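You operate a simulated robot arm through the tools that you are given. There is no shell and no other tool. Be economical: measure what you need, move in short steps, check, and stop when the job is done.

The job below is to be done with a simulated robot arm. You get a single attempt, and the scene is never put back.

TASK
Take the white bottle marked "Cleaner" from the right bench and leave it in the inside of the sealer. Take the green ring from the right bench and leave it on the middle bench. Take the dry pack from the right bench and leave it on top of the small carton there. Put one of the load cards from the right bench on the silver tin. Put the green block on the middle bench. Take the red block and put it on the right end of the right shelf. Close the right drawer of the middle bench. Fetch the weight from the steel table and set it on the strapping bed. Take the small white cap on the steel table and put it away on the grey table. Stack the carton that says "27" from the steel table on top of the carton marked "59". Put the grey drive from the long table on top of the orange cable reel on the top of the low rack. Do these in any order. Set down upright: white bottle.

It is judged by the outcome, as a careful person would: the job done as asked, and still so three seconds after it is handed in. It fails if anything else is knocked over, pushed out of place, dropped, spilled or broken. A push-on lid holds only when it is set on centred and level and pressed home; a screw cap is set on level and turned clockwise until tight.

THE ROBOT
A 6-joint arm with a two-finger gripper on a trunk, on a base that drives. Base frame: it is fixed to the floor where the robot stands at the start and does not move with it; the origin is under the middle of the robot, x ahead of it, y to its left, z up; the surface under the hand at the start is at about z = 750. Units: mm, rad, N and s.
Its first joint turns from -2.897 to 2.897 rad. Places, roughly: cable reel [-2750, -1250, 750]; carton [-750, -2750, 750]; dry pack [1000, 0, 750]; green block [250, -500, 750]; green ring (5x5x2 cm) [700, 300, 800]; grey drive [-2750, 1000, 750]; grey table [1100, 4600, 800]; inside of the sealer (25x25 cm) [-2900, 1360, 820]; load card [500, 0, 750]; middle bench [900, 1300, 800]; red block [250, -750, 750]; right drawer of the middle bench [400, 1000, 600]; right end of the right shelf (31x20 cm) [1220, -260, 1060]; small carton [1250, -250, 750]; small white cap (3x3x2 cm) [-1000, -2900, 800]; strapping bed [-2800, -100, 800]; tin [750, 3000, 750]; weight [-1000, -2750, 750]; white bottle [750, 250, 750]. Payload 2.45 kg.
The TCP is the grasp point between the finger pads, 20 mm short of the fingertips. In the tool frame z runs along the fingers and y along their closing line. Largest opening 140 mm; the body of the gripper starts 168 mm behind the TCP.
Orientation is that of the tool frame in the base frame, as a unit quaternion [x, y, z, w]. With the fingers straight down and closing along the base's y, the tool's x points along the base's -x, its y along +y and its z along -z.

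THE INTERFACE
- The arm moves only by the tool step_arm. Its argument "rows" is one flat list of numbers, 7 for each row, row after row: the shift along the tool's x, y, z in mm, then the turn, a rotation vector about the tool's x, y, z in rad, then the finger opening in mm, from 0 to 140. In form: [x, y, z, rx, ry, rz, jaw, x, y, z, rx, ry, rz, jaw, ...]. A call has 1 to 8 rows; each row shifts and turns the commanded pose from where the row before left it, along the tool's axes as they then stand. A row lasts 0.2 s, in which the tool goes at most 50 mm and 0.15 rad; a call with a longer step from one row to the next is refused whole, and so is a gripper value outside its range. A pose out of reach is approached as far as the arm can. The call stops where the force on the tool passes 40 N (or 10 N more than at its start, if that is more) or the arm is blocked; 0.2 s more then pass. The fingers move at their own pace (about 45 mm/s each) and stop on an object; they squeeze with about 29 N. The grip force told is the motor's: it shows also when the fingers shut on nothing. Time passes only in rows, and 0.2 s behind the last, so rows that do not move let the fingers close. The reply holds the time, the measured pose of the TCP, the force on the tool along the base axes, the opening and the grip force, in the units named above and with some noise, with the torque about the TCP (base axes, N m) and any sound that the robot's microphone picked up, and new pictures: "pictures" is both (left out), scene, wrist or none.
- Cameras (640 x 400 px; columns grow to the right, rows downward): "scene" is now at [-97.4, 163.5, 1167.1]; the picture's right is [-0.11, -0.99, 0.00], its down [-0.08, 0.01, -1.00] and it looks along [0.99, -0.11, -0.08] (base axes); focal length 214 px, centre (320, 200). "wrist" rides on the gripper at [78, 11, -209] in the tool frame; the picture's right is [-0.14, 0.99, 0.00], its down [-0.92, -0.13, -0.37] and it looks along [-0.36, -0.05, 0.93] (tool axes); focal length 280 px, centre (320, 200). There is no depth. A picture from a camera that has moved, and an enlarged one, comes with that camera's place and axes in the base frame and with its lens.
- roll_base(legs): drives the robot by 1 to 6 legs, each [ahead, left, turn to the left] in mm, mm and rad, along the robot's own axes; the way and the turn of a leg run together, so that a leg with both is an arc; at most 1500 mm and 3.142 rad a leg. The arm and the cameras ride along, it lands a little off, and it stops where it bumps. It gives what a move gives, and a new picture of the scene camera.
- pan_tilt(pan, tilt): turns the head with the scene camera to pan (to the left, within 2.496 rad either way) and tilt (down, from -0.506 to 1.204), counted from straight ahead of the robot. It gives what a move gives, and a new picture of the scene camera.
- enlarge(camera, box): a new picture of the part [left, top, right, bottom] of that camera's present view, enlarged. No time passes.
- close_job(): hands the job in; it is judged then, once.

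Go step by step. Nothing tells you exact positions but the pictures and the camera data: compare them with the known pose of the tool, close in by small moves and look again before you grip or let go. The budget is 535 turns and 360 pictures, counting those below and the enlarged ones. Unless the task says otherwise, let go and move clear before handing in, and close with one line.

The tools are called after "Call:" as a command line: name --argument value ..., lists and objects as JSON in quotes. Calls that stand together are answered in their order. step_arm: Moves the arm, as the interface text tells. Its arguments: {"type":"object","properties":{"rows":{"type":"array","items":{"type":"number"}},"pictures":{"type":"string","enum":["both","scene","wrist","none"]}},"required":["rows"]} The other tools are called the same way: roll_base (legs) drives the base; pan_tilt (pan, tilt) turns the head that bears the scene camera; enlarge (camera, box) takes an enlarged picture of a part of a camera's view; close_job () hands the job in.

At the start:

```text
time: 0.0
tcp_pos: [626.5, 16.5, 1346.7]
tcp_rot: [0.0, 1.0, 0.001, 0.0]
force: [0.3, 0.1, 0.3]
torque: [0.03, -0.03, 0.01]
finger_gap: 140.4
finger_force: 0.0
robot x, y, heading: [-3.3, -0.6, -0.001]
head pan, tilt: [-0.11, 0.079]
```

scene: 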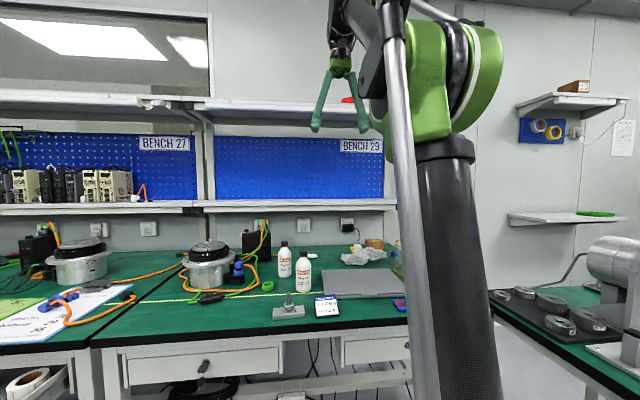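
wrist: 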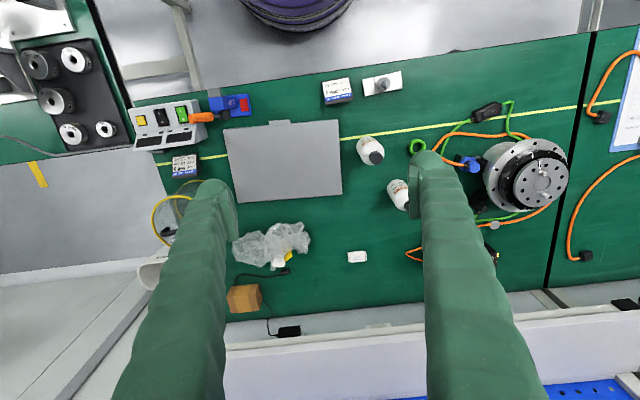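

I see the right bench ahead with bottles, ring, cards, and a bubble pack. I'll enlarge the pictures first to identify things.

Call:
enlarge --camera "wrist" --box '[120, 60, 440, 260]'

Call:
enlarge --camera "scene" --box '[170, 210, 430, 340]'

Call:
pan_tilt --pan -1.0 --tilt 0.4

Call:
pan_tilt --pan 0.8 --tilt 0.3

```text
2.00 times, centred on (280, 160) of wrist
camera zoom: at [548.5, 28.9, 1555.4], right [0.14, 0.99, 0.0], down [0.92, -0.13, 0.37], along [0.36, -0.05, -0.93], focal length 561 px, centre (400, 280)
```

zoom: 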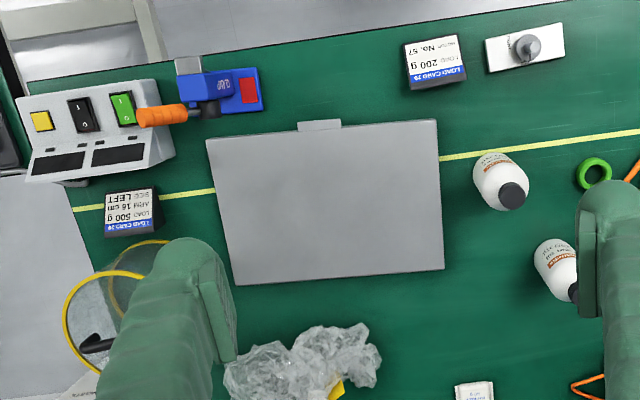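

```text
2.46 times, centred on (300, 275) of scene
camera zoom: at [-97.4, 163.5, 1167.1], right [-0.11, -0.99, 0.0], down [-0.08, 0.01, -1.0], along [0.99, -0.11, -0.08], focal length 528 px, centre (369, 15)
```

zoom: 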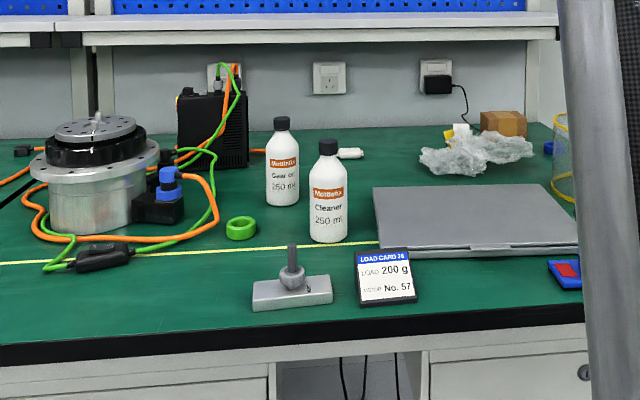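

```text
time: 1.2
tcp_pos: [627.4, 15.3, 1348.1]
tcp_rot: [-0.001, 1.0, 0.0, 0.001]
force: [1.0, 0.4, 0.6]
torque: [-0.01, -0.01, -0.01]
finger_gap: 139.8
finger_force: 0.1
robot x, y, heading: [-0.6, -0.4, -0.002]
head pan, tilt: [-1.0, 0.4]
camera scene: at [-138.4, 95.7, 1137.2], right [-0.84, -0.54, 0.0], down [-0.21, 0.33, -0.92], along [0.5, -0.77, -0.39], focal length 214 px, centre (320, 200)
```

scene: 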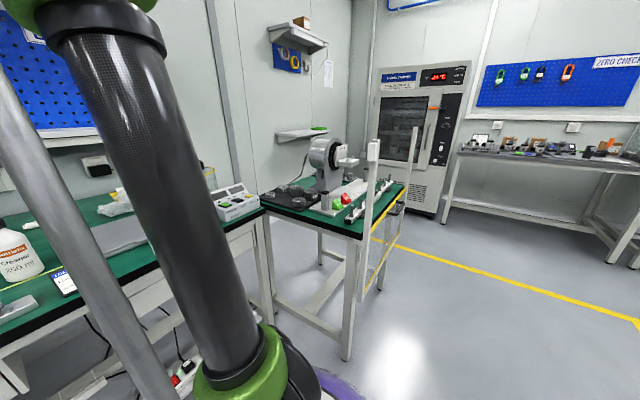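

```text
time: 3.0
tcp_pos: [626.9, 17.3, 1346.9]
tcp_rot: [0.0, 1.0, 0.0, 0.0]
force: [-0.7, -0.2, 0.4]
torque: [0.0, -0.04, 0.0]
finger_gap: 140.1
finger_force: 0.0
robot x, y, heading: [0.3, -2.4, -0.001]
head pan, tilt: [0.799, 0.3]
camera scene: at [-123.4, 240.5, 1146.5], right [0.72, -0.7, 0.0], down [-0.21, -0.21, -0.96], along [0.67, 0.68, -0.3], focal length 214 px, centre (320, 200)
```

scene: 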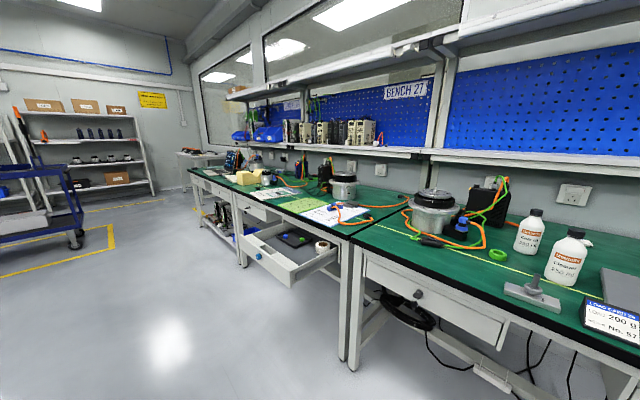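

The benches run to the left, with a drawer open in the middle bench. I'll look around the rest of the room.

Call:
pan_tilt --pan 2.4 --tilt 0.2

Call:
pan_tilt --pan -2.4 --tilt 0.2

Call:
pan_tilt --pan -0.9 --tilt 0.7

```text
time: 4.7
tcp_pos: [627.3, 17.2, 1347.0]
tcp_rot: [0.0, 1.0, 0.0, 0.0]
force: [0.1, 0.1, 0.3]
torque: [0.0, 0.0, 0.04]
finger_gap: 140.2
finger_force: 0.1
robot x, y, heading: [-1.1, 1.6, 0.001]
head pan, tilt: [2.4, 0.201]
camera scene: at [-257.2, 236.6, 1155.8], right [0.68, 0.74, 0.0], down [0.15, -0.13, -0.98], along [-0.72, 0.66, -0.2], focal length 214 px, centre (320, 200)
```

scene: 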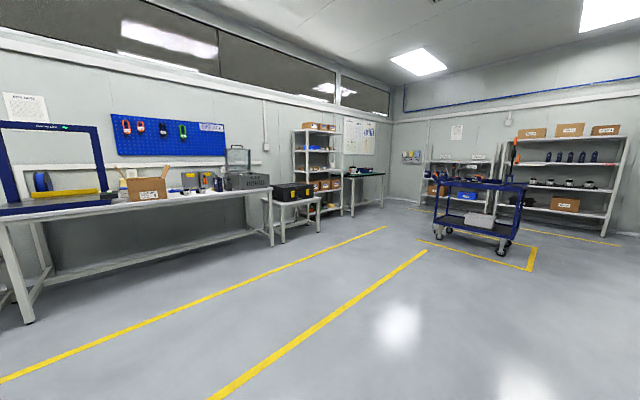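

```text
time: 8.5
tcp_pos: [627.8, 17.8, 1346.9]
tcp_rot: [0.001, 1.0, 0.0, 0.0]
force: [0.4, 0.6, -0.1]
torque: [-0.01, 0.0, 0.03]
finger_gap: 140.0
finger_force: 0.1
robot x, y, heading: [0.2, -0.4, 0.0]
head pan, tilt: [-2.4, 0.201]
camera scene: at [-257.2, 110.7, 1155.8], right [-0.68, 0.74, 0.0], down [0.15, 0.13, -0.98], along [-0.72, -0.66, -0.2], focal length 214 px, centre (320, 200)
```

scene: 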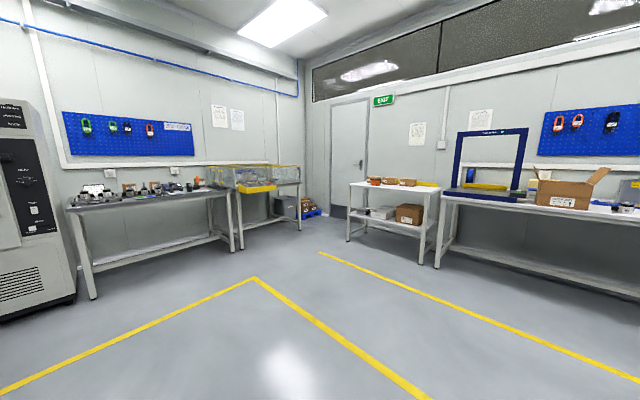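

```text
time: 10.1
tcp_pos: [626.4, 17.6, 1346.8]
tcp_rot: [0.0, 1.0, 0.0, 0.0]
force: [0.6, -0.1, 0.8]
torque: [0.0, 0.03, 0.01]
finger_gap: 139.9
finger_force: 0.1
robot x, y, heading: [-1.0, 1.6, -0.001]
head pan, tilt: [-0.901, 0.7]
camera scene: at [-135.8, 107.0, 1110.4], right [-0.78, -0.62, 0.0], down [-0.4, 0.5, -0.77], along [0.47, -0.6, -0.64], focal length 214 px, centre (320, 200)
```

scene: 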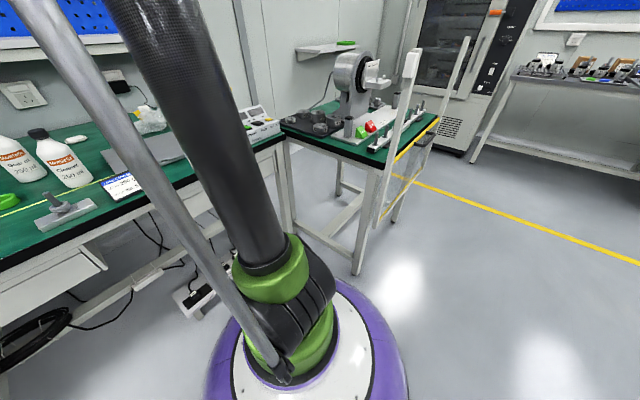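

I've surveyed the room and will start with the dry pack. I'll drive a bit forward and to the right, then look at the right half of the right bench.

Call:
roll_base --legs '[[180, -120, 0]]'

Call:
step_arm --rows '[0, 0, 0, 0, 0, 0, 140]' --pictures "wrist"

Call:
pan_tilt --pan 0.2 --tilt 0.2

```text
time: 11.7
tcp_pos: [801.7, -99.4, 1347.2]
tcp_rot: [-0.001, 1.0, 0.0, 0.001]
force: [-0.5, -0.1, 0.3]
torque: [0.04, 0.03, -0.03]
finger_gap: 140.1
finger_force: 0.0
robot x, y, heading: [171.9, -119.7, 0.002]
head pan, tilt: [-0.901, 0.7]
camera scene: at [39.1, -10.1, 1110.3], right [-0.78, -0.62, 0.0], down [-0.4, 0.5, -0.76], along [0.48, -0.6, -0.64], focal length 214 px, centre (320, 200)
```

scene: 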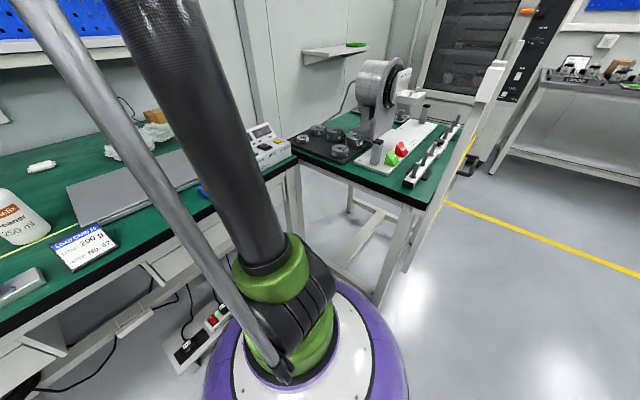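

```text
time: 12.1
tcp_pos: [801.7, -99.1, 1345.8]
tcp_rot: [0.0, 1.0, 0.0, 0.0]
force: [-0.7, -0.2, -1.4]
torque: [0.0, 0.01, 0.03]
finger_gap: 140.3
finger_force: 0.0
robot x, y, heading: [175.7, -118.4, 0.003]
head pan, tilt: [-0.901, 0.7]
camera wrist: at [723.5, -86.8, 1555.3], right [0.14, 0.99, 0.0], down [0.92, -0.13, 0.37], along [0.37, -0.05, -0.93], focal length 280 px, centre (320, 200)
```

wrist: 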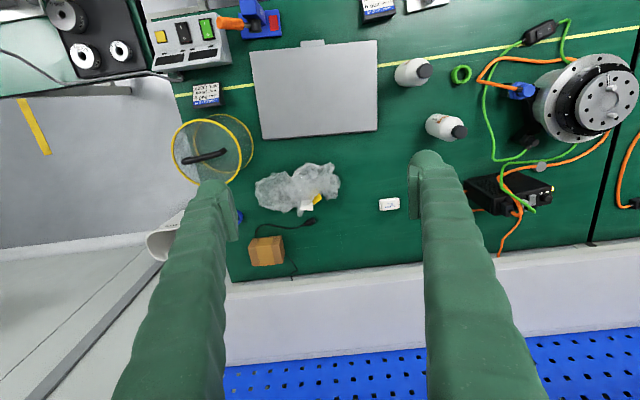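

```text
time: 13.4
tcp_pos: [801.3, -98.2, 1347.2]
tcp_rot: [-0.001, 1.0, 0.0, 0.0]
force: [-0.1, 0.9, 0.6]
torque: [0.0, -0.02, 0.02]
finger_gap: 140.3
finger_force: 0.0
robot x, y, heading: [171.7, -116.8, 0.002]
head pan, tilt: [0.201, 0.201]
camera scene: at [77.5, 75.0, 1155.7], right [0.2, -0.98, 0.0], down [-0.2, -0.04, -0.98], along [0.96, 0.2, -0.2], focal length 214 px, centre (320, 200)
```

scene: 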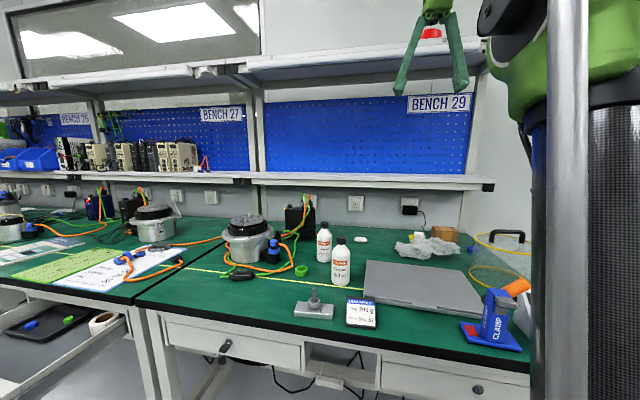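

The dry pack is near (1080, 77) and the carton near (1170, -313), partly under the lower shelf (edge at x≈1090). I'll tilt the tool about 55° forward so I can place it under the shelf.

Call:
step_arm --rows '[0, 22, 0, 0, -0.12, 0, 100, 0, 22, 0, 0, -0.12, 0, 100, 0, 22, 0, 0, -0.12, 0, 100, 0, 22, 0, 0, -0.12, 0, 100, 0, 22, 0, 0, -0.12, 0, 100, 0, 22, 0, 0, -0.12, 0, 100, 0, 22, 0, 0, -0.12, 0, 100, 0, 22, 0, 0, -0.12, 0, 100]' --pictures "none"

Call:
step_arm --rows '[25, 0, 40, 0, 0, 0, 100, 25, 0, 40, 0, 0, 0, 100, 25, 0, 40, 0, 0, 0, 100, 25, 0, 40, 0, 0, 0, 100, 25, 0, 40, 0, 0, 0, 100, 25, 0, 40, 0, 0, 0, 100, 25, 0, 40, 0, 0, 0, 100]'

```text
time: 15.2
tcp_pos: [800.3, 74.2, 1347.9]
tcp_rot: [-0.001, 0.887, 0.001, 0.462]
force: [0.0, -0.9, -0.9]
torque: [0.01, 0.01, -0.02]
finger_gap: 99.6
finger_force: 0.0
robot x, y, heading: [177.1, -118.1, -0.003]
head pan, tilt: [0.201, 0.201]
```

```text
time: 16.8
tcp_pos: [932.5, 74.6, 1043.4]
tcp_rot: [-0.001, 0.887, 0.0, 0.462]
force: [0.2, -0.6, -0.6]
torque: [0.01, -0.03, 0.01]
finger_gap: 100.1
finger_force: 0.0
robot x, y, heading: [174.1, -116.8, 0.005]
head pan, tilt: [0.201, 0.201]
camera scene: at [77.2, 75.1, 1155.7], right [0.2, -0.98, 0.0], down [-0.2, -0.04, -0.98], along [0.96, 0.2, -0.2], focal length 214 px, centre (320, 200)
camera wrist: at [715.7, 86.5, 1099.6], right [0.08, 0.99, 0.11], down [0.23, -0.13, 0.97], along [0.97, -0.05, -0.23], focal length 280 px, centre (320, 200)
```

scene: 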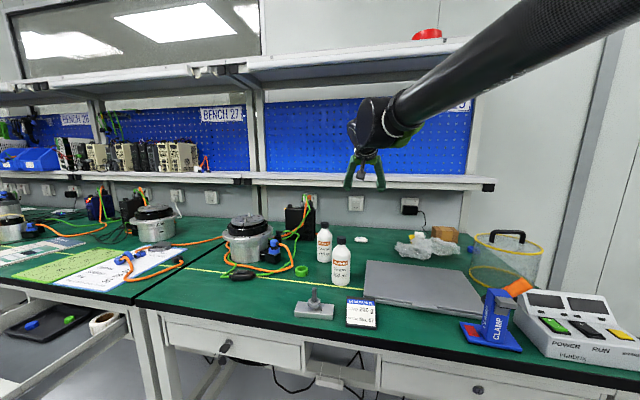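
wrist: 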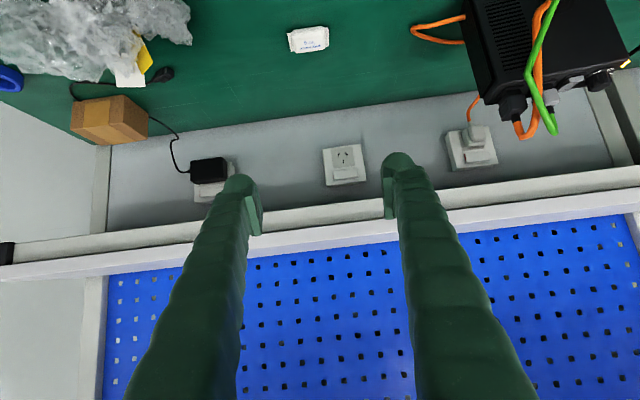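

The pack is at about (1074, 79). I'll move in just above it along the tilted approach.

Call:
step_arm --rows '[15.4, 0.8, 45.4, 0, 0, 0, 100, 15.4, 0.8, 45.4, 0, 0, 0, 100, 15.4, 0.8, 45.4, 0, 0, 0, 100, 15.4, 0.8, 45.4, 0, 0, 0, 100, 15.4, 0.8, 45.4, 0, 0, 0, 100]'

```text
time: 18.0
tcp_pos: [1076.4, 80.3, 851.0]
tcp_rot: [-0.001, 0.887, 0.0, 0.462]
force: [-0.4, 0.5, 0.5]
torque: [0.01, -0.06, 0.0]
finger_gap: 100.3
finger_force: 0.1
robot x, y, heading: [178.3, -113.2, 0.003]
head pan, tilt: [0.201, 0.201]
camera scene: at [77.2, 75.1, 1155.7], right [0.2, -0.98, 0.0], down [-0.2, -0.04, -0.98], along [0.96, 0.2, -0.2], focal length 214 px, centre (320, 200)
camera wrist: at [859.3, 91.7, 906.3], right [0.08, 0.99, 0.11], down [0.23, -0.13, 0.97], along [0.97, -0.05, -0.23], focal length 280 px, centre (320, 200)
```

scene: 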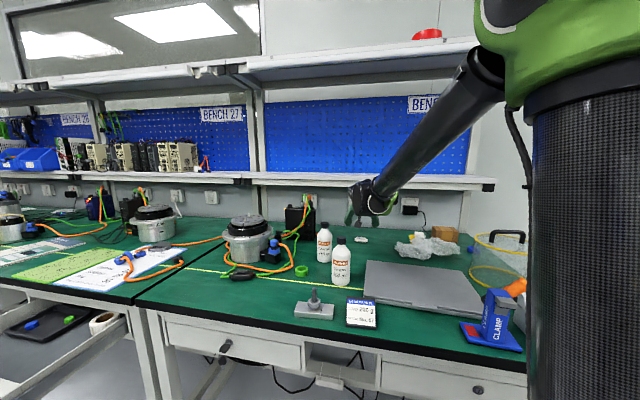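
wrist: 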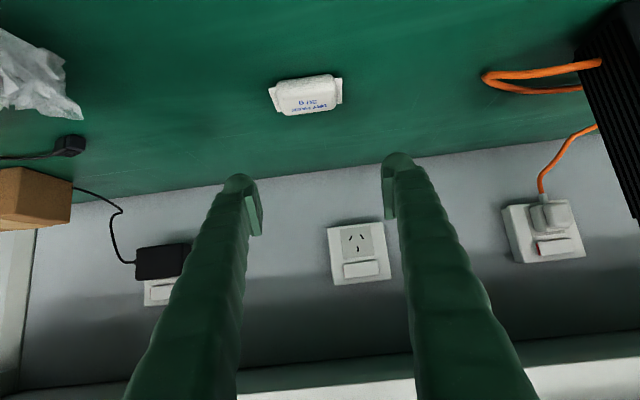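

Aligned over the pack; descending with the fingers open.

Call:
step_arm --rows '[30.5, -1, 20.5, 0, 0, 0, 100, 30.5, -1, 20.5, 0, 0, 0, 100, 0, 0, 0, 0, 0, 0, 100]' --pictures "wrist"

```text
time: 18.8
tcp_pos: [1071.7, 76.9, 778.2]
tcp_rot: [-0.001, 0.887, 0.0, 0.462]
force: [-0.3, 0.1, -0.5]
torque: [0.0, 0.06, 0.0]
finger_gap: 100.0
finger_force: 0.2
robot x, y, heading: [178.6, -120.8, 0.002]
head pan, tilt: [0.201, 0.201]
camera wrist: at [855.3, 89.0, 832.0], right [0.08, 0.99, 0.11], down [0.23, -0.13, 0.97], along [0.97, -0.05, -0.23], focal length 280 px, centre (320, 200)
```

wrist: 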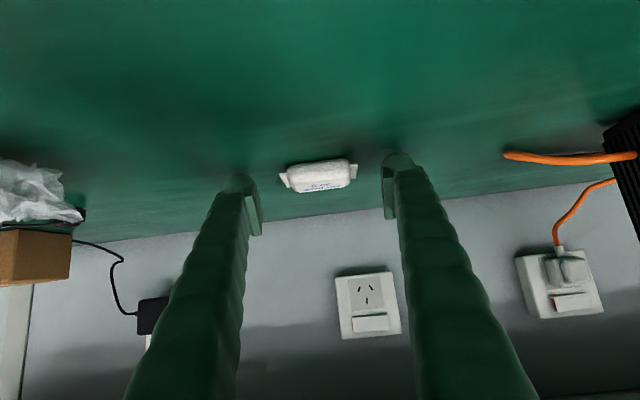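

Call:
step_arm --rows '[0, 0, 0, 0, 0, 0, 40, 0, 0, 0, 0, 0, 0, 40, 0, 0, 0, 0, 0, 0, 40, 0, 0, 0, 0, 0, 0, 40, 0, 0, 0, 0, 0, 0, 40]' --pictures "none"

Call:
step_arm --rows '[-20, 0, -14, 0, 0, 0, 40, -41, 0, -28.7, 0, 0, 0, 40, -41, 0, -28.7, 0, 0, 0, 40]' --pictures "wrist"

```text
time: 20.0
tcp_pos: [1071.9, 76.6, 777.6]
tcp_rot: [-0.001, 0.887, 0.0, 0.462]
force: [0.4, 0.1, -0.1]
torque: [-0.03, -0.02, 0.01]
finger_gap: 58.5
finger_force: 28.8
robot x, y, heading: [176.3, -119.5, 0.003]
head pan, tilt: [0.201, 0.201]
```

```text
time: 20.8
tcp_pos: [1072.5, 82.5, 900.3]
tcp_rot: [0.0, 0.887, 0.0, 0.461]
force: [0.9, 0.3, 0.6]
torque: [-0.01, 0.01, 0.01]
finger_gap: 39.9
finger_force: 0.0
robot x, y, heading: [176.6, -116.4, 0.001]
head pan, tilt: [0.201, 0.201]
camera wrist: at [855.5, 92.5, 956.1], right [0.08, 0.99, 0.11], down [0.23, -0.13, 0.97], along [0.97, -0.05, -0.23], focal length 280 px, centre (320, 200)
```

wrist: 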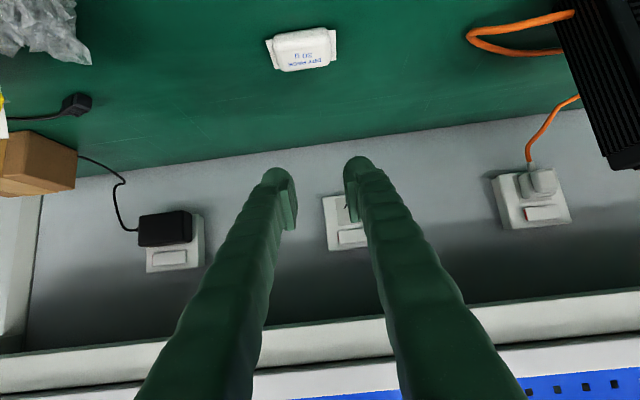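

The grip slipped off, since the fingertips are rounded; the pack hasn't moved. I'll go about 7 mm deeper and try again.

Call:
step_arm --rows '[0, 0, 0, 0, 0, 0, 100, 0, 0, 0, 0, 0, 0, 100, 34.6, -1, 25.6, 0, 0, 0, 100, 34.6, -1, 25.6, 0, 0, 0, 100, 34.6, -1, 25.6, 0, 0, 0, 100, 0, 0, 0, 0, 0, 0, 100]' --pictures "wrist"

```text
time: 22.2
tcp_pos: [1076.2, 78.4, 772.4]
tcp_rot: [-0.002, 0.887, 0.001, 0.462]
force: [8.9, 1.8, 18.9]
torque: [0.05, -0.21, 0.23]
finger_gap: 99.8
finger_force: 0.1
robot x, y, heading: [174.1, -117.1, -0.002]
head pan, tilt: [0.201, 0.201]
camera wrist: at [859.8, 90.3, 827.1], right [0.08, 0.99, 0.11], down [0.22, -0.13, 0.97], along [0.97, -0.05, -0.23], focal length 280 px, centre (320, 200)
```

wrist: 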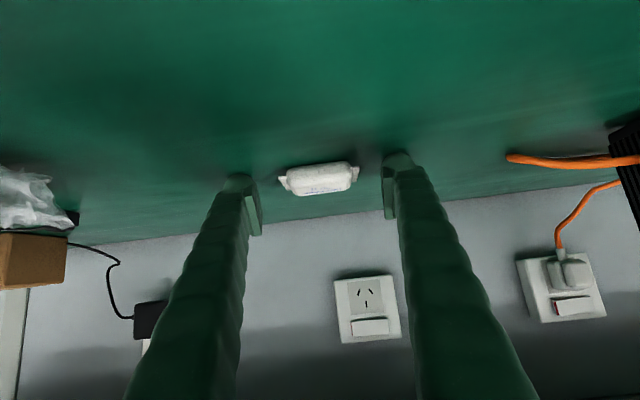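

Call:
step_arm --rows '[-1, 0, -0.7, 0, 0, 0, 100, 0, 0, 0, 0, 0, 0, 30, 0, 0, 0, 0, 0, 0, 30, 0, 0, 0, 0, 0, 0, 30, 0, 0, 0, 0, 0, 0, 30, 0, 0, 0, 0, 0, 0, 30]' --pictures "wrist"

Call:
step_arm --rows '[-4, 0, -2.8, 0, 0, 0, 30, -8, 0, -5.7, 0, 0, 0, 30, -16, 0, -11, 0, 0, 0, 30, 0, 0, 0, 0, 0, 0, 30]' --pictures "wrist"

```text
time: 23.6
tcp_pos: [1075.0, 77.8, 774.4]
tcp_rot: [-0.001, 0.887, 0.0, 0.462]
force: [-5.6, 2.0, 18.1]
torque: [0.06, 0.02, 0.02]
finger_gap: 58.4
finger_force: 29.0
robot x, y, heading: [173.1, -114.2, 0.004]
head pan, tilt: [0.201, 0.201]
camera wrist: at [858.3, 89.6, 829.0], right [0.08, 0.99, 0.11], down [0.23, -0.13, 0.97], along [0.97, -0.05, -0.23], focal length 280 px, centre (320, 200)
```

wrist: 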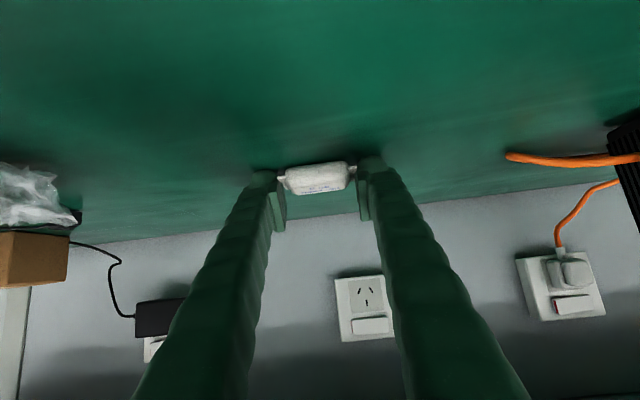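

```text
time: 24.6
tcp_pos: [1074.5, 76.4, 807.0]
tcp_rot: [-0.001, 0.887, 0.001, 0.462]
force: [-0.8, 0.4, -1.2]
torque: [0.01, 0.03, -0.01]
finger_gap: 58.5
finger_force: 29.4
robot x, y, heading: [175.0, -116.5, 0.0]
head pan, tilt: [0.201, 0.201]
camera wrist: at [857.4, 88.3, 861.3], right [0.08, 0.99, 0.11], down [0.23, -0.13, 0.97], along [0.97, -0.05, -0.23], focal length 280 px, centre (320, 200)
```

wrist: 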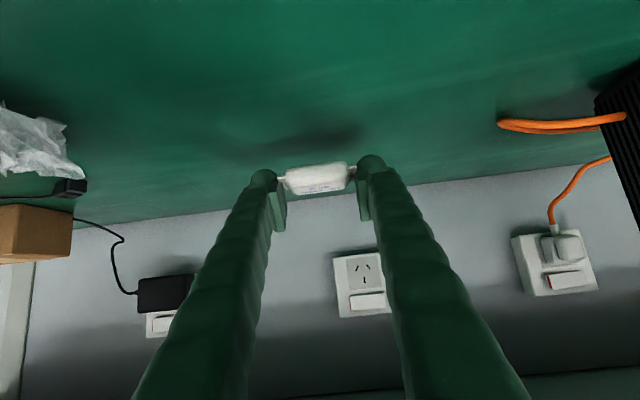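

The pack is held. I'll lift it, move toward the carton, and check the yellow-rimmed basket nearby.

Call:
step_arm --rows '[-40, 0, -20, 0, 0, 0, 30, -40, -20, -30, 0, 0, 0, 30, -20, -40, -28, 0, 0, 0, 30, 0, -50, 0, 0, 0, 0, 30, 0, -50, 0, 0, 0, 0, 30, 0, -50, 0, 0, 0, 0, 30]'

Call:
pan_tilt --pan -0.35 --tilt 0.3

```text
refused: row 2 steps farther than a row can; nothing moved
```

```text
time: 25.6
tcp_pos: [1074.8, 76.5, 806.6]
tcp_rot: [-0.001, 0.887, 0.001, 0.462]
force: [-0.9, 0.0, -0.7]
torque: [-0.04, -0.04, 0.03]
finger_gap: 58.6
finger_force: 29.0
robot x, y, heading: [175.0, -115.1, 0.004]
head pan, tilt: [-0.351, 0.3]
camera scene: at [74.0, 24.6, 1146.5], right [-0.34, -0.94, 0.0], down [-0.28, 0.1, -0.96], along [0.9, -0.33, -0.3], focal length 214 px, centre (320, 200)
```

scene: 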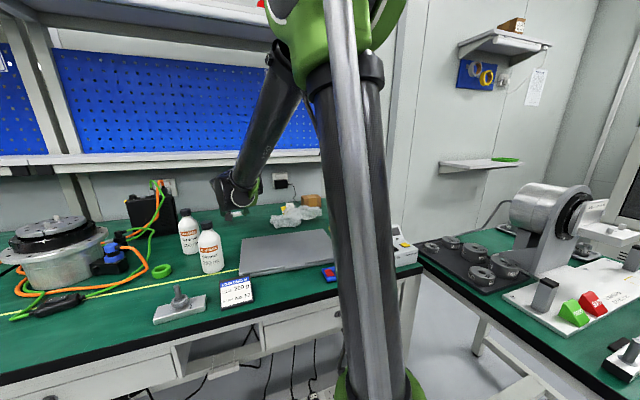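

Call:
step_arm --rows '[-15, 0, -33, 0, 0, 0, 30, -15, -20, -33, 0, 0, 0, 30, -15, -30, -33, 0, 0, 0, 30, 0, -50, 0, 0, 0, 0, 30, 0, -50, 0, 0, 0, 0, 30, 0, -50, 0, 0, 0, 0, 30]'

```text
time: 27.0
tcp_pos: [1020.5, -123.5, 902.6]
tcp_rot: [-0.001, 0.887, 0.001, 0.462]
force: [-0.3, 0.6, -0.2]
torque: [-0.03, 0.01, -0.04]
finger_gap: 58.5
finger_force: 28.6
robot x, y, heading: [176.8, -115.6, 0.004]
head pan, tilt: [-0.351, 0.3]
camera scene: at [73.8, 24.5, 1146.4], right [-0.34, -0.94, 0.0], down [-0.28, 0.1, -0.96], along [0.9, -0.33, -0.3], focal length 214 px, centre (320, 200)
camera wrist: at [803.5, -111.9, 958.2], right [0.08, 0.99, 0.11], down [0.23, -0.13, 0.97], along [0.97, -0.05, -0.23], focal length 280 px, centre (320, 200)
```

scene: 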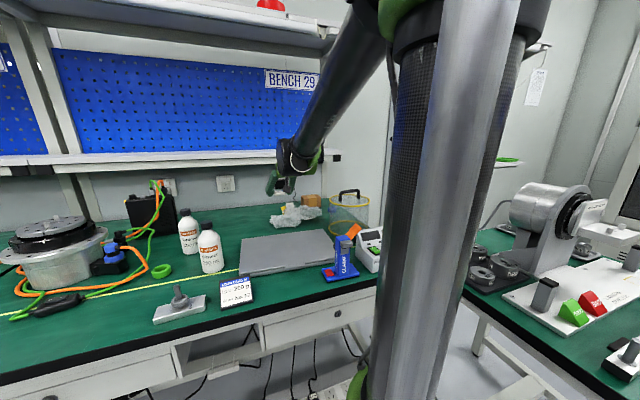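
wrist: 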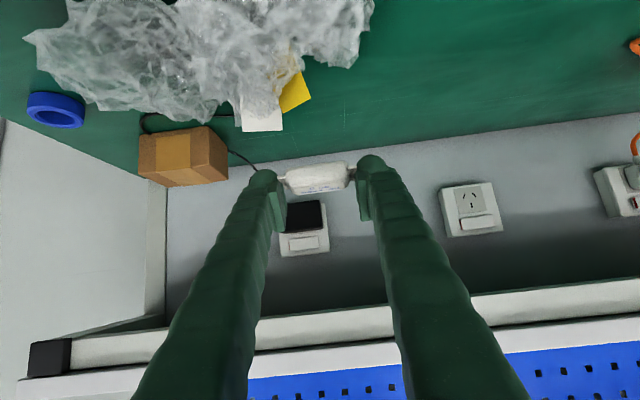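

Call:
enlarge --camera "wrist" --box '[100, 80, 260, 200]'

```text
3.33 times, centred on (180, 140) of wrist
camera zoom: at [803.5, -111.9, 958.2], right [0.08, 0.99, 0.11], down [0.23, -0.13, 0.97], along [0.97, -0.05, -0.23], focal length 935 px, centre (787, 400)
```

zoom: 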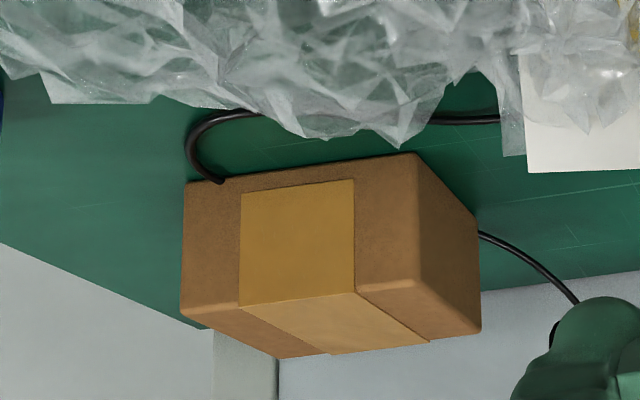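

Carton top is at z≈810, centred about (1178, -322). I'll yaw the tool slightly toward it, keeping clear of the basket.

Call:
step_arm --rows '[0, -40, 0, 0.082, 0, 0.0575, 30, 0, -40, 0, 0.082, 0, 0.0575, 30, 0, -40, 0, 0, 0, 0, 30, 0, -40, 0, 0, 0, 0, 30]' --pictures "wrist"

```text
time: 28.0
tcp_pos: [998.5, -281.3, 904.3]
tcp_rot: [0.088, 0.883, -0.046, 0.459]
force: [0.4, 1.0, -0.5]
torque: [0.02, 0.0, -0.01]
finger_gap: 58.4
finger_force: 29.3
robot x, y, heading: [173.3, -117.8, 0.005]
head pan, tilt: [-0.351, 0.3]
camera wrist: at [787.6, -225.4, 958.8], right [0.27, 0.96, 0.11], down [0.2, -0.17, 0.97], along [0.94, -0.24, -0.23], focal length 280 px, centre (320, 200)
```

wrist: 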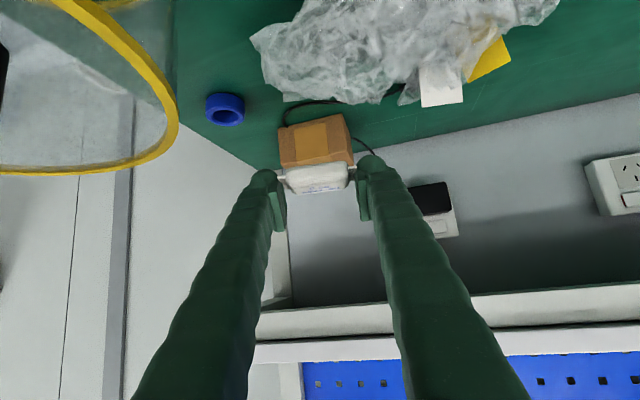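

Call:
step_arm --rows '[-17.3, -1.2, 42.2, 0, 0, 0, 30, -17.3, -1.2, 42.2, 0, 0, 0, 30, -17.3, -1.2, 42.2, 0, 0, 0, 30]' --pictures "both"

```text
time: 28.8
tcp_pos: [1132.0, -312.4, 868.6]
tcp_rot: [0.088, 0.883, -0.046, 0.459]
force: [0.0, 0.7, 0.3]
torque: [0.0, 0.0, 0.02]
finger_gap: 58.3
finger_force: 28.9
robot x, y, heading: [169.8, -116.0, -0.003]
head pan, tilt: [-0.351, 0.3]
camera scene: at [73.7, 24.5, 1146.4], right [-0.34, -0.94, 0.0], down [-0.28, 0.1, -0.96], along [0.9, -0.33, -0.3], focal length 214 px, centre (320, 200)
camera wrist: at [921.1, -258.6, 924.3], right [0.27, 0.96, 0.11], down [0.2, -0.17, 0.97], along [0.94, -0.24, -0.23], focal length 280 px, centre (320, 200)
```

scene: 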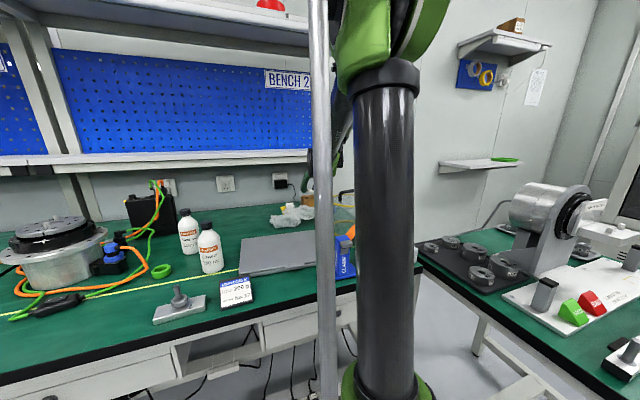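
wrist: 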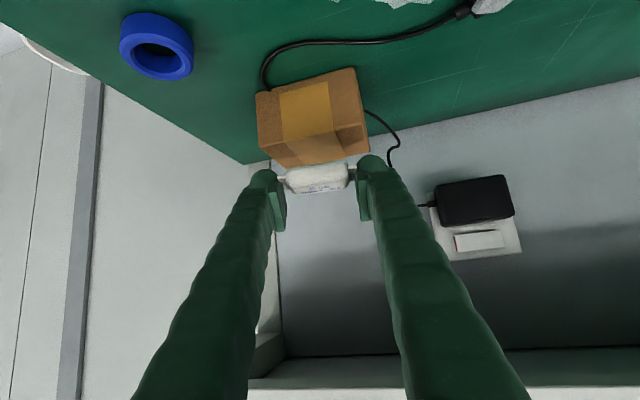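

Call:
step_arm --rows '[-2.7, -0.2, 28, 0, 0, 0, 30, -2.7, -0.2, 28, 0, 0, 0, 30, 0, 0, 0, 0, 0, 0, 30]' --pictures "wrist"

```text
time: 29.6
tcp_pos: [1178.6, -321.8, 843.4]
tcp_rot: [0.088, 0.883, -0.046, 0.459]
force: [-0.2, -0.6, -1.2]
torque: [0.01, 0.0, 0.01]
finger_gap: 58.9
finger_force: 28.4
robot x, y, heading: [173.9, -115.8, -0.001]
head pan, tilt: [-0.351, 0.3]
camera wrist: at [969.2, -267.6, 898.0], right [0.27, 0.96, 0.11], down [0.2, -0.17, 0.97], along [0.94, -0.24, -0.23], focal length 280 px, centre (320, 200)
```

wrist: 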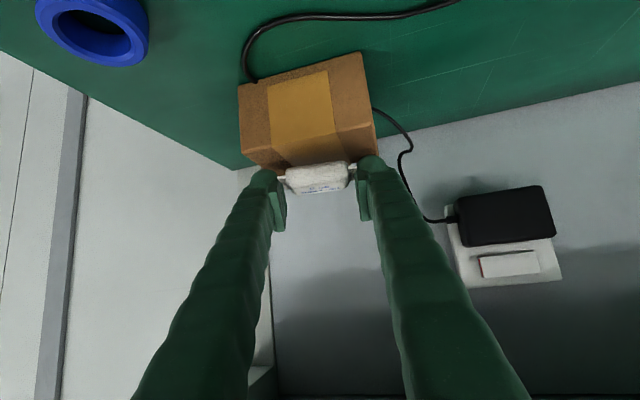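

Call:
step_arm --rows '[2.05, 0, 1.43, 0, 0, 0, 30, 2.05, 0, 1.43, 0, 0, 0, 30, 1.6, 0, 1.1, 0, 0, 0, 30, 0, 0, 0, 0, 0, 0, 30]' --pictures "wrist"

```text
time: 30.6
tcp_pos: [1179.1, -320.6, 836.4]
tcp_rot: [0.087, 0.883, -0.045, 0.46]
force: [1.0, 0.1, -0.8]
torque: [-0.01, 0.0, -0.04]
finger_gap: 58.7
finger_force: 29.0
robot x, y, heading: [170.8, -118.5, -0.001]
head pan, tilt: [-0.351, 0.3]
camera wrist: at [968.4, -266.5, 891.1], right [0.27, 0.96, 0.11], down [0.2, -0.17, 0.97], along [0.94, -0.24, -0.23], focal length 280 px, centre (320, 200)
```

wrist: 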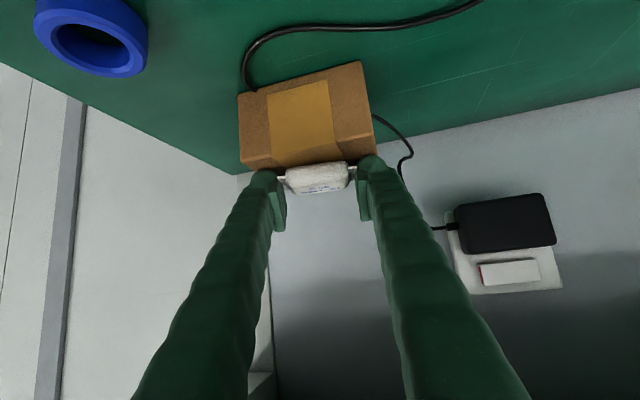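

Call:
step_arm --rows '[1.23, 0, 0.86, 0, 0, 0, 30, 0, 0, 0, 0, 0, 0, 30]' --pictures "none"

Call:
step_arm --rows '[1.23, 0, 0.86, 0, 0, 0, 30, 0, 0, 0, 0, 0, 0, 30]' --pictures "none"

Call:
step_arm --rows '[1.23, 0, 0.86, 0, 0, 0, 30, 0, 0, 0, 0, 0, 0, 30]' --pictures "wrist"

```text
time: 31.2
tcp_pos: [1178.7, -320.1, 835.1]
tcp_rot: [0.087, 0.883, -0.045, 0.46]
force: [0.0, 0.1, -0.6]
torque: [0.0, 0.0, 0.01]
finger_gap: 58.5
finger_force: 29.3
robot x, y, heading: [178.7, -114.8, -0.001]
head pan, tilt: [-0.351, 0.3]
```

```text
time: 31.8
tcp_pos: [1179.4, -321.7, 832.6]
tcp_rot: [0.088, 0.882, -0.046, 0.46]
force: [-1.9, -0.1, 12.7]
torque: [-0.1, -0.11, -0.01]
finger_gap: 58.6
finger_force: 28.8
robot x, y, heading: [172.4, -117.9, 0.003]
head pan, tilt: [-0.351, 0.3]
```

```text
time: 32.4
tcp_pos: [1178.0, -321.3, 832.6]
tcp_rot: [0.088, 0.882, -0.046, 0.461]
force: [5.5, -3.0, 35.9]
torque: [-0.18, -0.48, 0.0]
finger_gap: 58.5
finger_force: 28.8
robot x, y, heading: [173.8, -121.8, 0.001]
head pan, tilt: [-0.351, 0.3]
camera wrist: at [968.5, -266.7, 888.1], right [0.27, 0.96, 0.11], down [0.19, -0.17, 0.97], along [0.94, -0.24, -0.23], focal length 280 px, centre (320, 200)
```

wrist: 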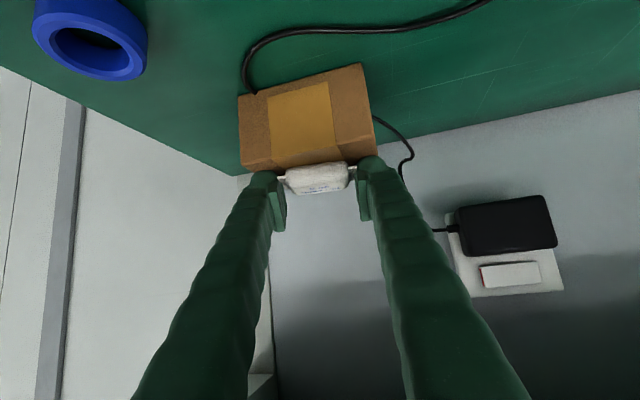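

Contact on the carton top. I'll ease off, open the fingers and back away.

Call:
step_arm --rows '[-1.2, 0, -0.8, 0, 0, 0, 30, 0, 0, 0, 0, 0, 0, 58, 0, 0, 0, 0, 0, 0, 66, 0, 0, 0, 0, 0, 0, 90, 0, 0, 0, 0, 0, 0, 90, -8, 0, -5.7, 0, 0, 0, 90, -8, 0, -20, 0, 0, 0, 90, 0, 0, -40, 0, 0, 0, 90]' --pictures "wrist"

```text
time: 34.2
tcp_pos: [1135.5, -314.8, 884.1]
tcp_rot: [0.088, 0.883, -0.045, 0.459]
force: [0.4, 0.0, -0.2]
torque: [0.02, 0.03, 0.02]
finger_gap: 90.2
finger_force: 0.1
robot x, y, heading: [175.9, -115.1, 0.007]
head pan, tilt: [-0.351, 0.3]
camera wrist: at [925.5, -259.5, 938.9], right [0.27, 0.96, 0.11], down [0.2, -0.17, 0.97], along [0.94, -0.24, -0.23], focal length 280 px, centre (320, 200)
```

wrist: 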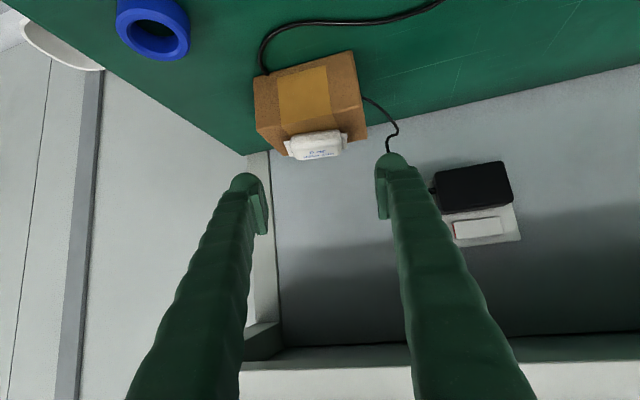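

Call:
enlarge --camera "wrist" --box '[230, 40, 400, 180]'

```text
2.86 times, centred on (315, 110) of wrist
camera zoom: at [925.5, -259.5, 938.9], right [0.27, 0.96, 0.11], down [0.2, -0.17, 0.97], along [0.94, -0.24, -0.23], focal length 801 px, centre (334, 457)
```

zoom: 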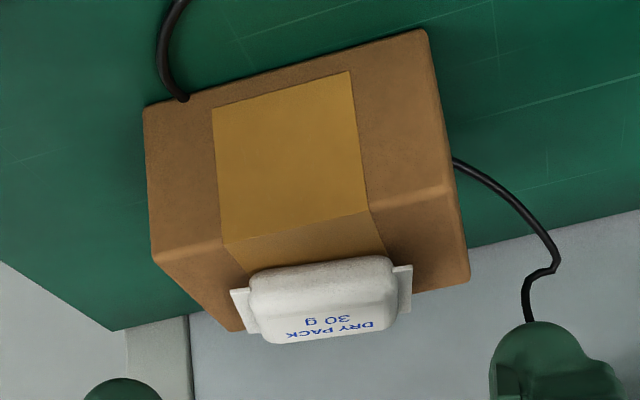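

The dry pack rests on the carton. Now I'll retract and look at the blocks on the side table.

Call:
step_arm --rows '[0, 0, -48, 0, 0, 0, 90, 0, 0, -48, 0, 0, 0, 90, 0, 0, -48, 0, 0, 0, 90, 0, 0, -48, 0, 0, 0, 90, 0, 0, -48, 0, 0, 0, 90, 0, 0, -48, 0, 0, 0, 90, 0, 0, -48, 0, 0, 0, 90, 0, 0, -48, 0, 0, 0, 90]' --pictures "none"

Call:
pan_tilt --pan -1.3 --tilt 0.6

```text
time: 36.2
tcp_pos: [906.7, -258.6, 1135.5]
tcp_rot: [0.084, 0.883, -0.044, 0.459]
force: [0.4, 0.3, 0.6]
torque: [0.04, 0.01, -0.04]
finger_gap: 89.8
finger_force: 0.1
robot x, y, heading: [177.5, -115.1, 0.005]
head pan, tilt: [-0.351, 0.3]
stopped in row 8: the arm was blocked; the commanded pose is now the measured one
```

```text
time: 37.4
tcp_pos: [906.5, -259.4, 1134.0]
tcp_rot: [0.083, 0.883, -0.044, 0.46]
force: [-0.2, 0.6, -0.5]
torque: [-0.03, 0.02, -0.04]
finger_gap: 89.8
finger_force: 0.1
robot x, y, heading: [175.7, -116.5, 0.002]
head pan, tilt: [-1.3, 0.6]
camera scene: at [73.4, 22.7, 1145.6], right [-0.36, -0.93, 0.0], down [-0.28, 0.11, -0.95], along [0.89, -0.34, -0.3], focal length 214 px, centre (320, 200)
```

scene: 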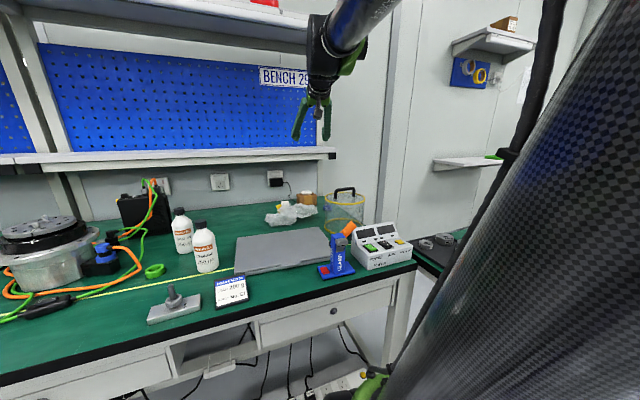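

The arm touched the head when retracting. I'll move it forward and up.

Call:
step_arm --rows '[0, 0, 40, 0, 0, 0, 90, -38, 4, -3, 0, 0, 0, 90, -38, 4, -3, 0, 0, 0, 90, -38, 4, -3, 0, 0, 0, 90]' --pictures "none"

Call:
pan_tilt --pan -1.2 --tilt 0.6

```text
time: 38.4
tcp_pos: [992.1, -262.3, 1208.0]
tcp_rot: [0.084, 0.883, -0.044, 0.459]
force: [-0.3, 1.0, 0.8]
torque: [-0.01, 0.0, 0.01]
finger_gap: 89.9
finger_force: 0.3
robot x, y, heading: [173.9, -115.4, 0.005]
head pan, tilt: [-1.3, 0.6]
```

```text
time: 39.1
tcp_pos: [992.7, -263.5, 1208.2]
tcp_rot: [0.084, 0.883, -0.044, 0.46]
force: [0.1, 0.9, 0.4]
torque: [0.01, -0.03, 0.03]
finger_gap: 90.0
finger_force: 0.0
robot x, y, heading: [176.8, -117.0, 0.0]
head pan, tilt: [-1.201, 0.6]
camera scene: at [18.5, -26.1, 1119.0], right [-0.93, -0.36, 0.0], down [-0.21, 0.53, -0.83], along [0.3, -0.77, -0.56], focal length 214 px, centre (320, 200)
```

scene: 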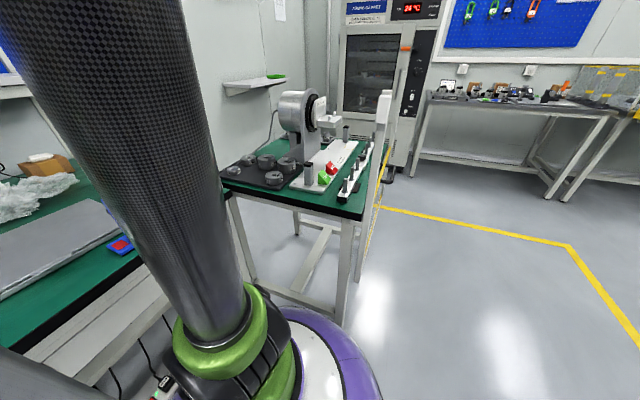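

Call:
enlarge --camera "scene" --box '[220, 80, 400, 220]'

```text
2.86 times, centred on (310, 150) of scene
camera zoom: at [18.5, -26.1, 1119.0], right [-0.93, -0.36, 0.0], down [-0.21, 0.53, -0.83], along [0.3, -0.77, -0.56], focal length 613 px, centre (349, 343)
```

zoom: 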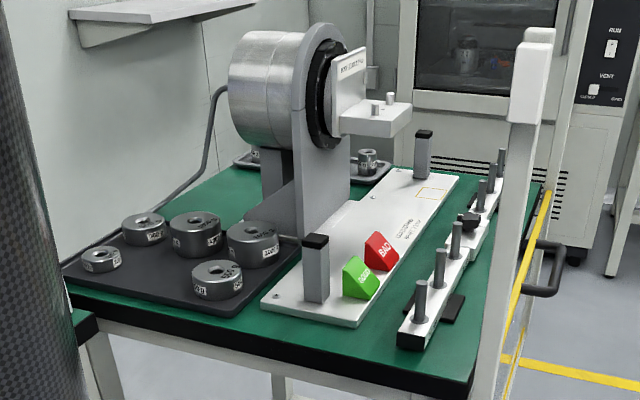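

The blocks are "GOOD"/"BAD" wedges near (239,-634) and (244,-715). I'll straighten the tool, drive left, and turn the base to face that table.

Call:
step_arm --rows '[0, 48, 0, -0.082, 0, -0.0575, 90, 0, 48, 0, -0.082, 0, -0.0575, 90, 0, 48, 0, 0, 0, 0, 90]' --pictures "none"

Call:
roll_base --legs '[[0, 286, 0], [0, 0, -1.571]]'

Call:
step_arm --rows '[0, 0, 0, 0, 0, 0, 90]' --pictures "wrist"

```text
time: 39.9
tcp_pos: [1001.6, -123.7, 1209.3]
tcp_rot: [-0.004, 0.887, 0.002, 0.462]
force: [0.2, -0.7, 0.0]
torque: [0.04, -0.02, 0.02]
finger_gap: 90.0
finger_force: 0.1
robot x, y, heading: [170.6, -117.6, 0.002]
head pan, tilt: [-1.201, 0.6]
```

```text
time: 45.6
tcp_pos: [178.2, -651.0, 1210.6]
tcp_rot: [0.62, 0.634, -0.323, 0.33]
force: [0.2, -0.6, 0.4]
torque: [0.0, -0.04, 0.04]
finger_gap: 90.1
finger_force: 0.1
robot x, y, heading: [177.1, 175.2, -1.556]
head pan, tilt: [-1.201, 0.6]
camera scene: at [266.7, 331.2, 1119.0], right [-0.38, 0.93, 0.0], down [0.52, 0.21, -0.83], along [-0.76, -0.31, -0.56], focal length 214 px, centre (320, 200)
```

scene: 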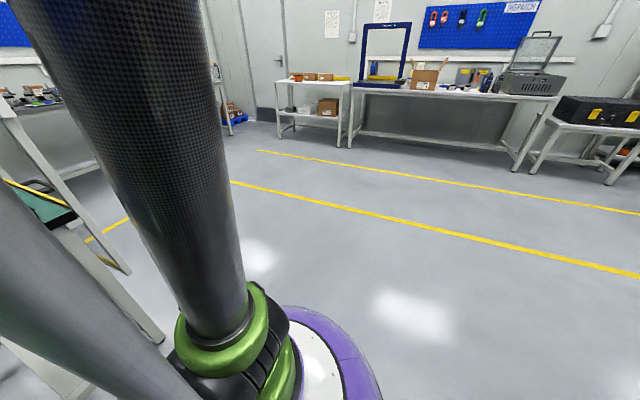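

```text
time: 46.0
tcp_pos: [177.7, -651.9, 1209.5]
tcp_rot: [0.62, 0.634, -0.323, 0.33]
force: [-0.1, -0.5, 0.1]
torque: [-0.01, -0.03, 0.02]
finger_gap: 90.1
finger_force: 0.1
robot x, y, heading: [178.6, 174.1, -1.556]
head pan, tilt: [-1.201, 0.6]
camera wrist: at [183.6, -434.9, 1264.7], right [0.99, -0.06, 0.11], down [-0.12, -0.23, 0.97], along [-0.03, -0.97, -0.23], focal length 280 px, centre (320, 200)
```

wrist: 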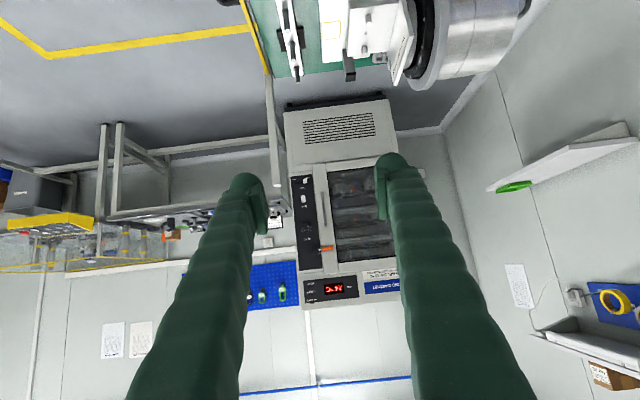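

I'll tilt the tool back to vertical to look down on the blocks.

Call:
step_arm --rows '[0, 5, 0, 0, 0.12, 0, 90, 0, 5, 0, 0, 0.12, 0, 90, 0, 5, 0, 0, 0.12, 0, 90, 0, 5, 0, 0, 0.12, 0, 90, 0, 5, 0, 0, 0.12, 0, 90, 0, 5, 0, 0, 0.12, 0, 90, 0, 5, 0, 0, 0.12, 0, 90, 0, 5, 0, 0, 0.12, 0, 90]' --pictures "wrist"

Call:
pan_tilt --pan 0.5 --tilt 0.4

```text
time: 47.9
tcp_pos: [218.7, -649.4, 1209.8]
tcp_rot: [0.699, 0.715, 0.0, -0.001]
force: [-0.9, 0.8, 0.4]
torque: [-0.14, 0.02, -0.01]
finger_gap: 90.0
finger_force: 0.1
robot x, y, heading: [173.9, 168.9, -1.559]
head pan, tilt: [-1.201, 0.6]
camera wrist: at [227.0, -570.3, 1418.2], right [0.99, -0.11, 0.0], down [-0.11, -0.92, 0.37], along [-0.04, -0.36, -0.93], focal length 280 px, centre (320, 200)
```

wrist: 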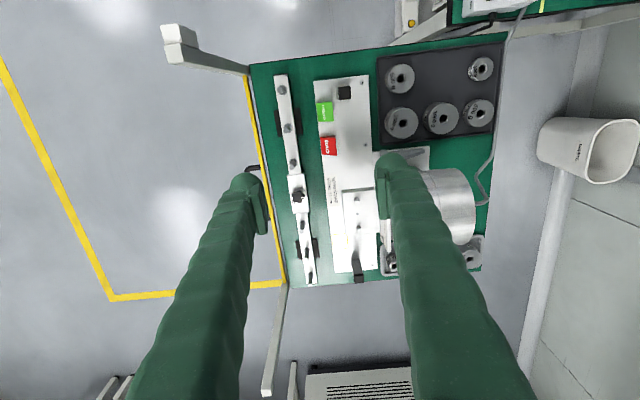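

```text
time: 49.6
tcp_pos: [218.8, -650.4, 1209.4]
tcp_rot: [0.699, 0.715, 0.0, 0.0]
force: [-0.5, 0.7, 0.0]
torque: [0.0, 0.0, 0.0]
finger_gap: 90.2
finger_force: 0.1
robot x, y, heading: [179.1, 171.2, -1.557]
head pan, tilt: [0.499, 0.4]
camera scene: at [394.2, 283.6, 1137.2], right [-0.87, -0.49, 0.0], down [-0.19, 0.34, -0.92], along [0.45, -0.8, -0.39], focal length 214 px, centre (320, 200)
```

scene: 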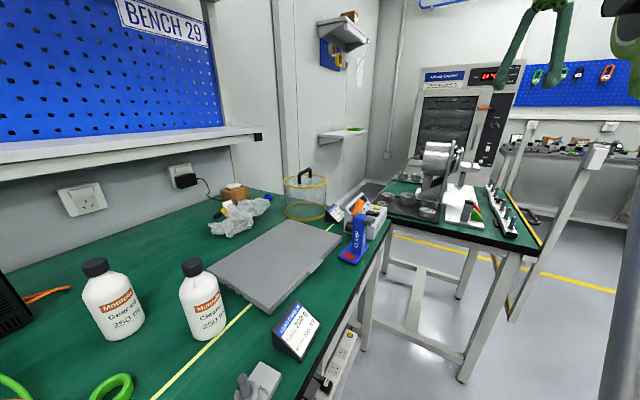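

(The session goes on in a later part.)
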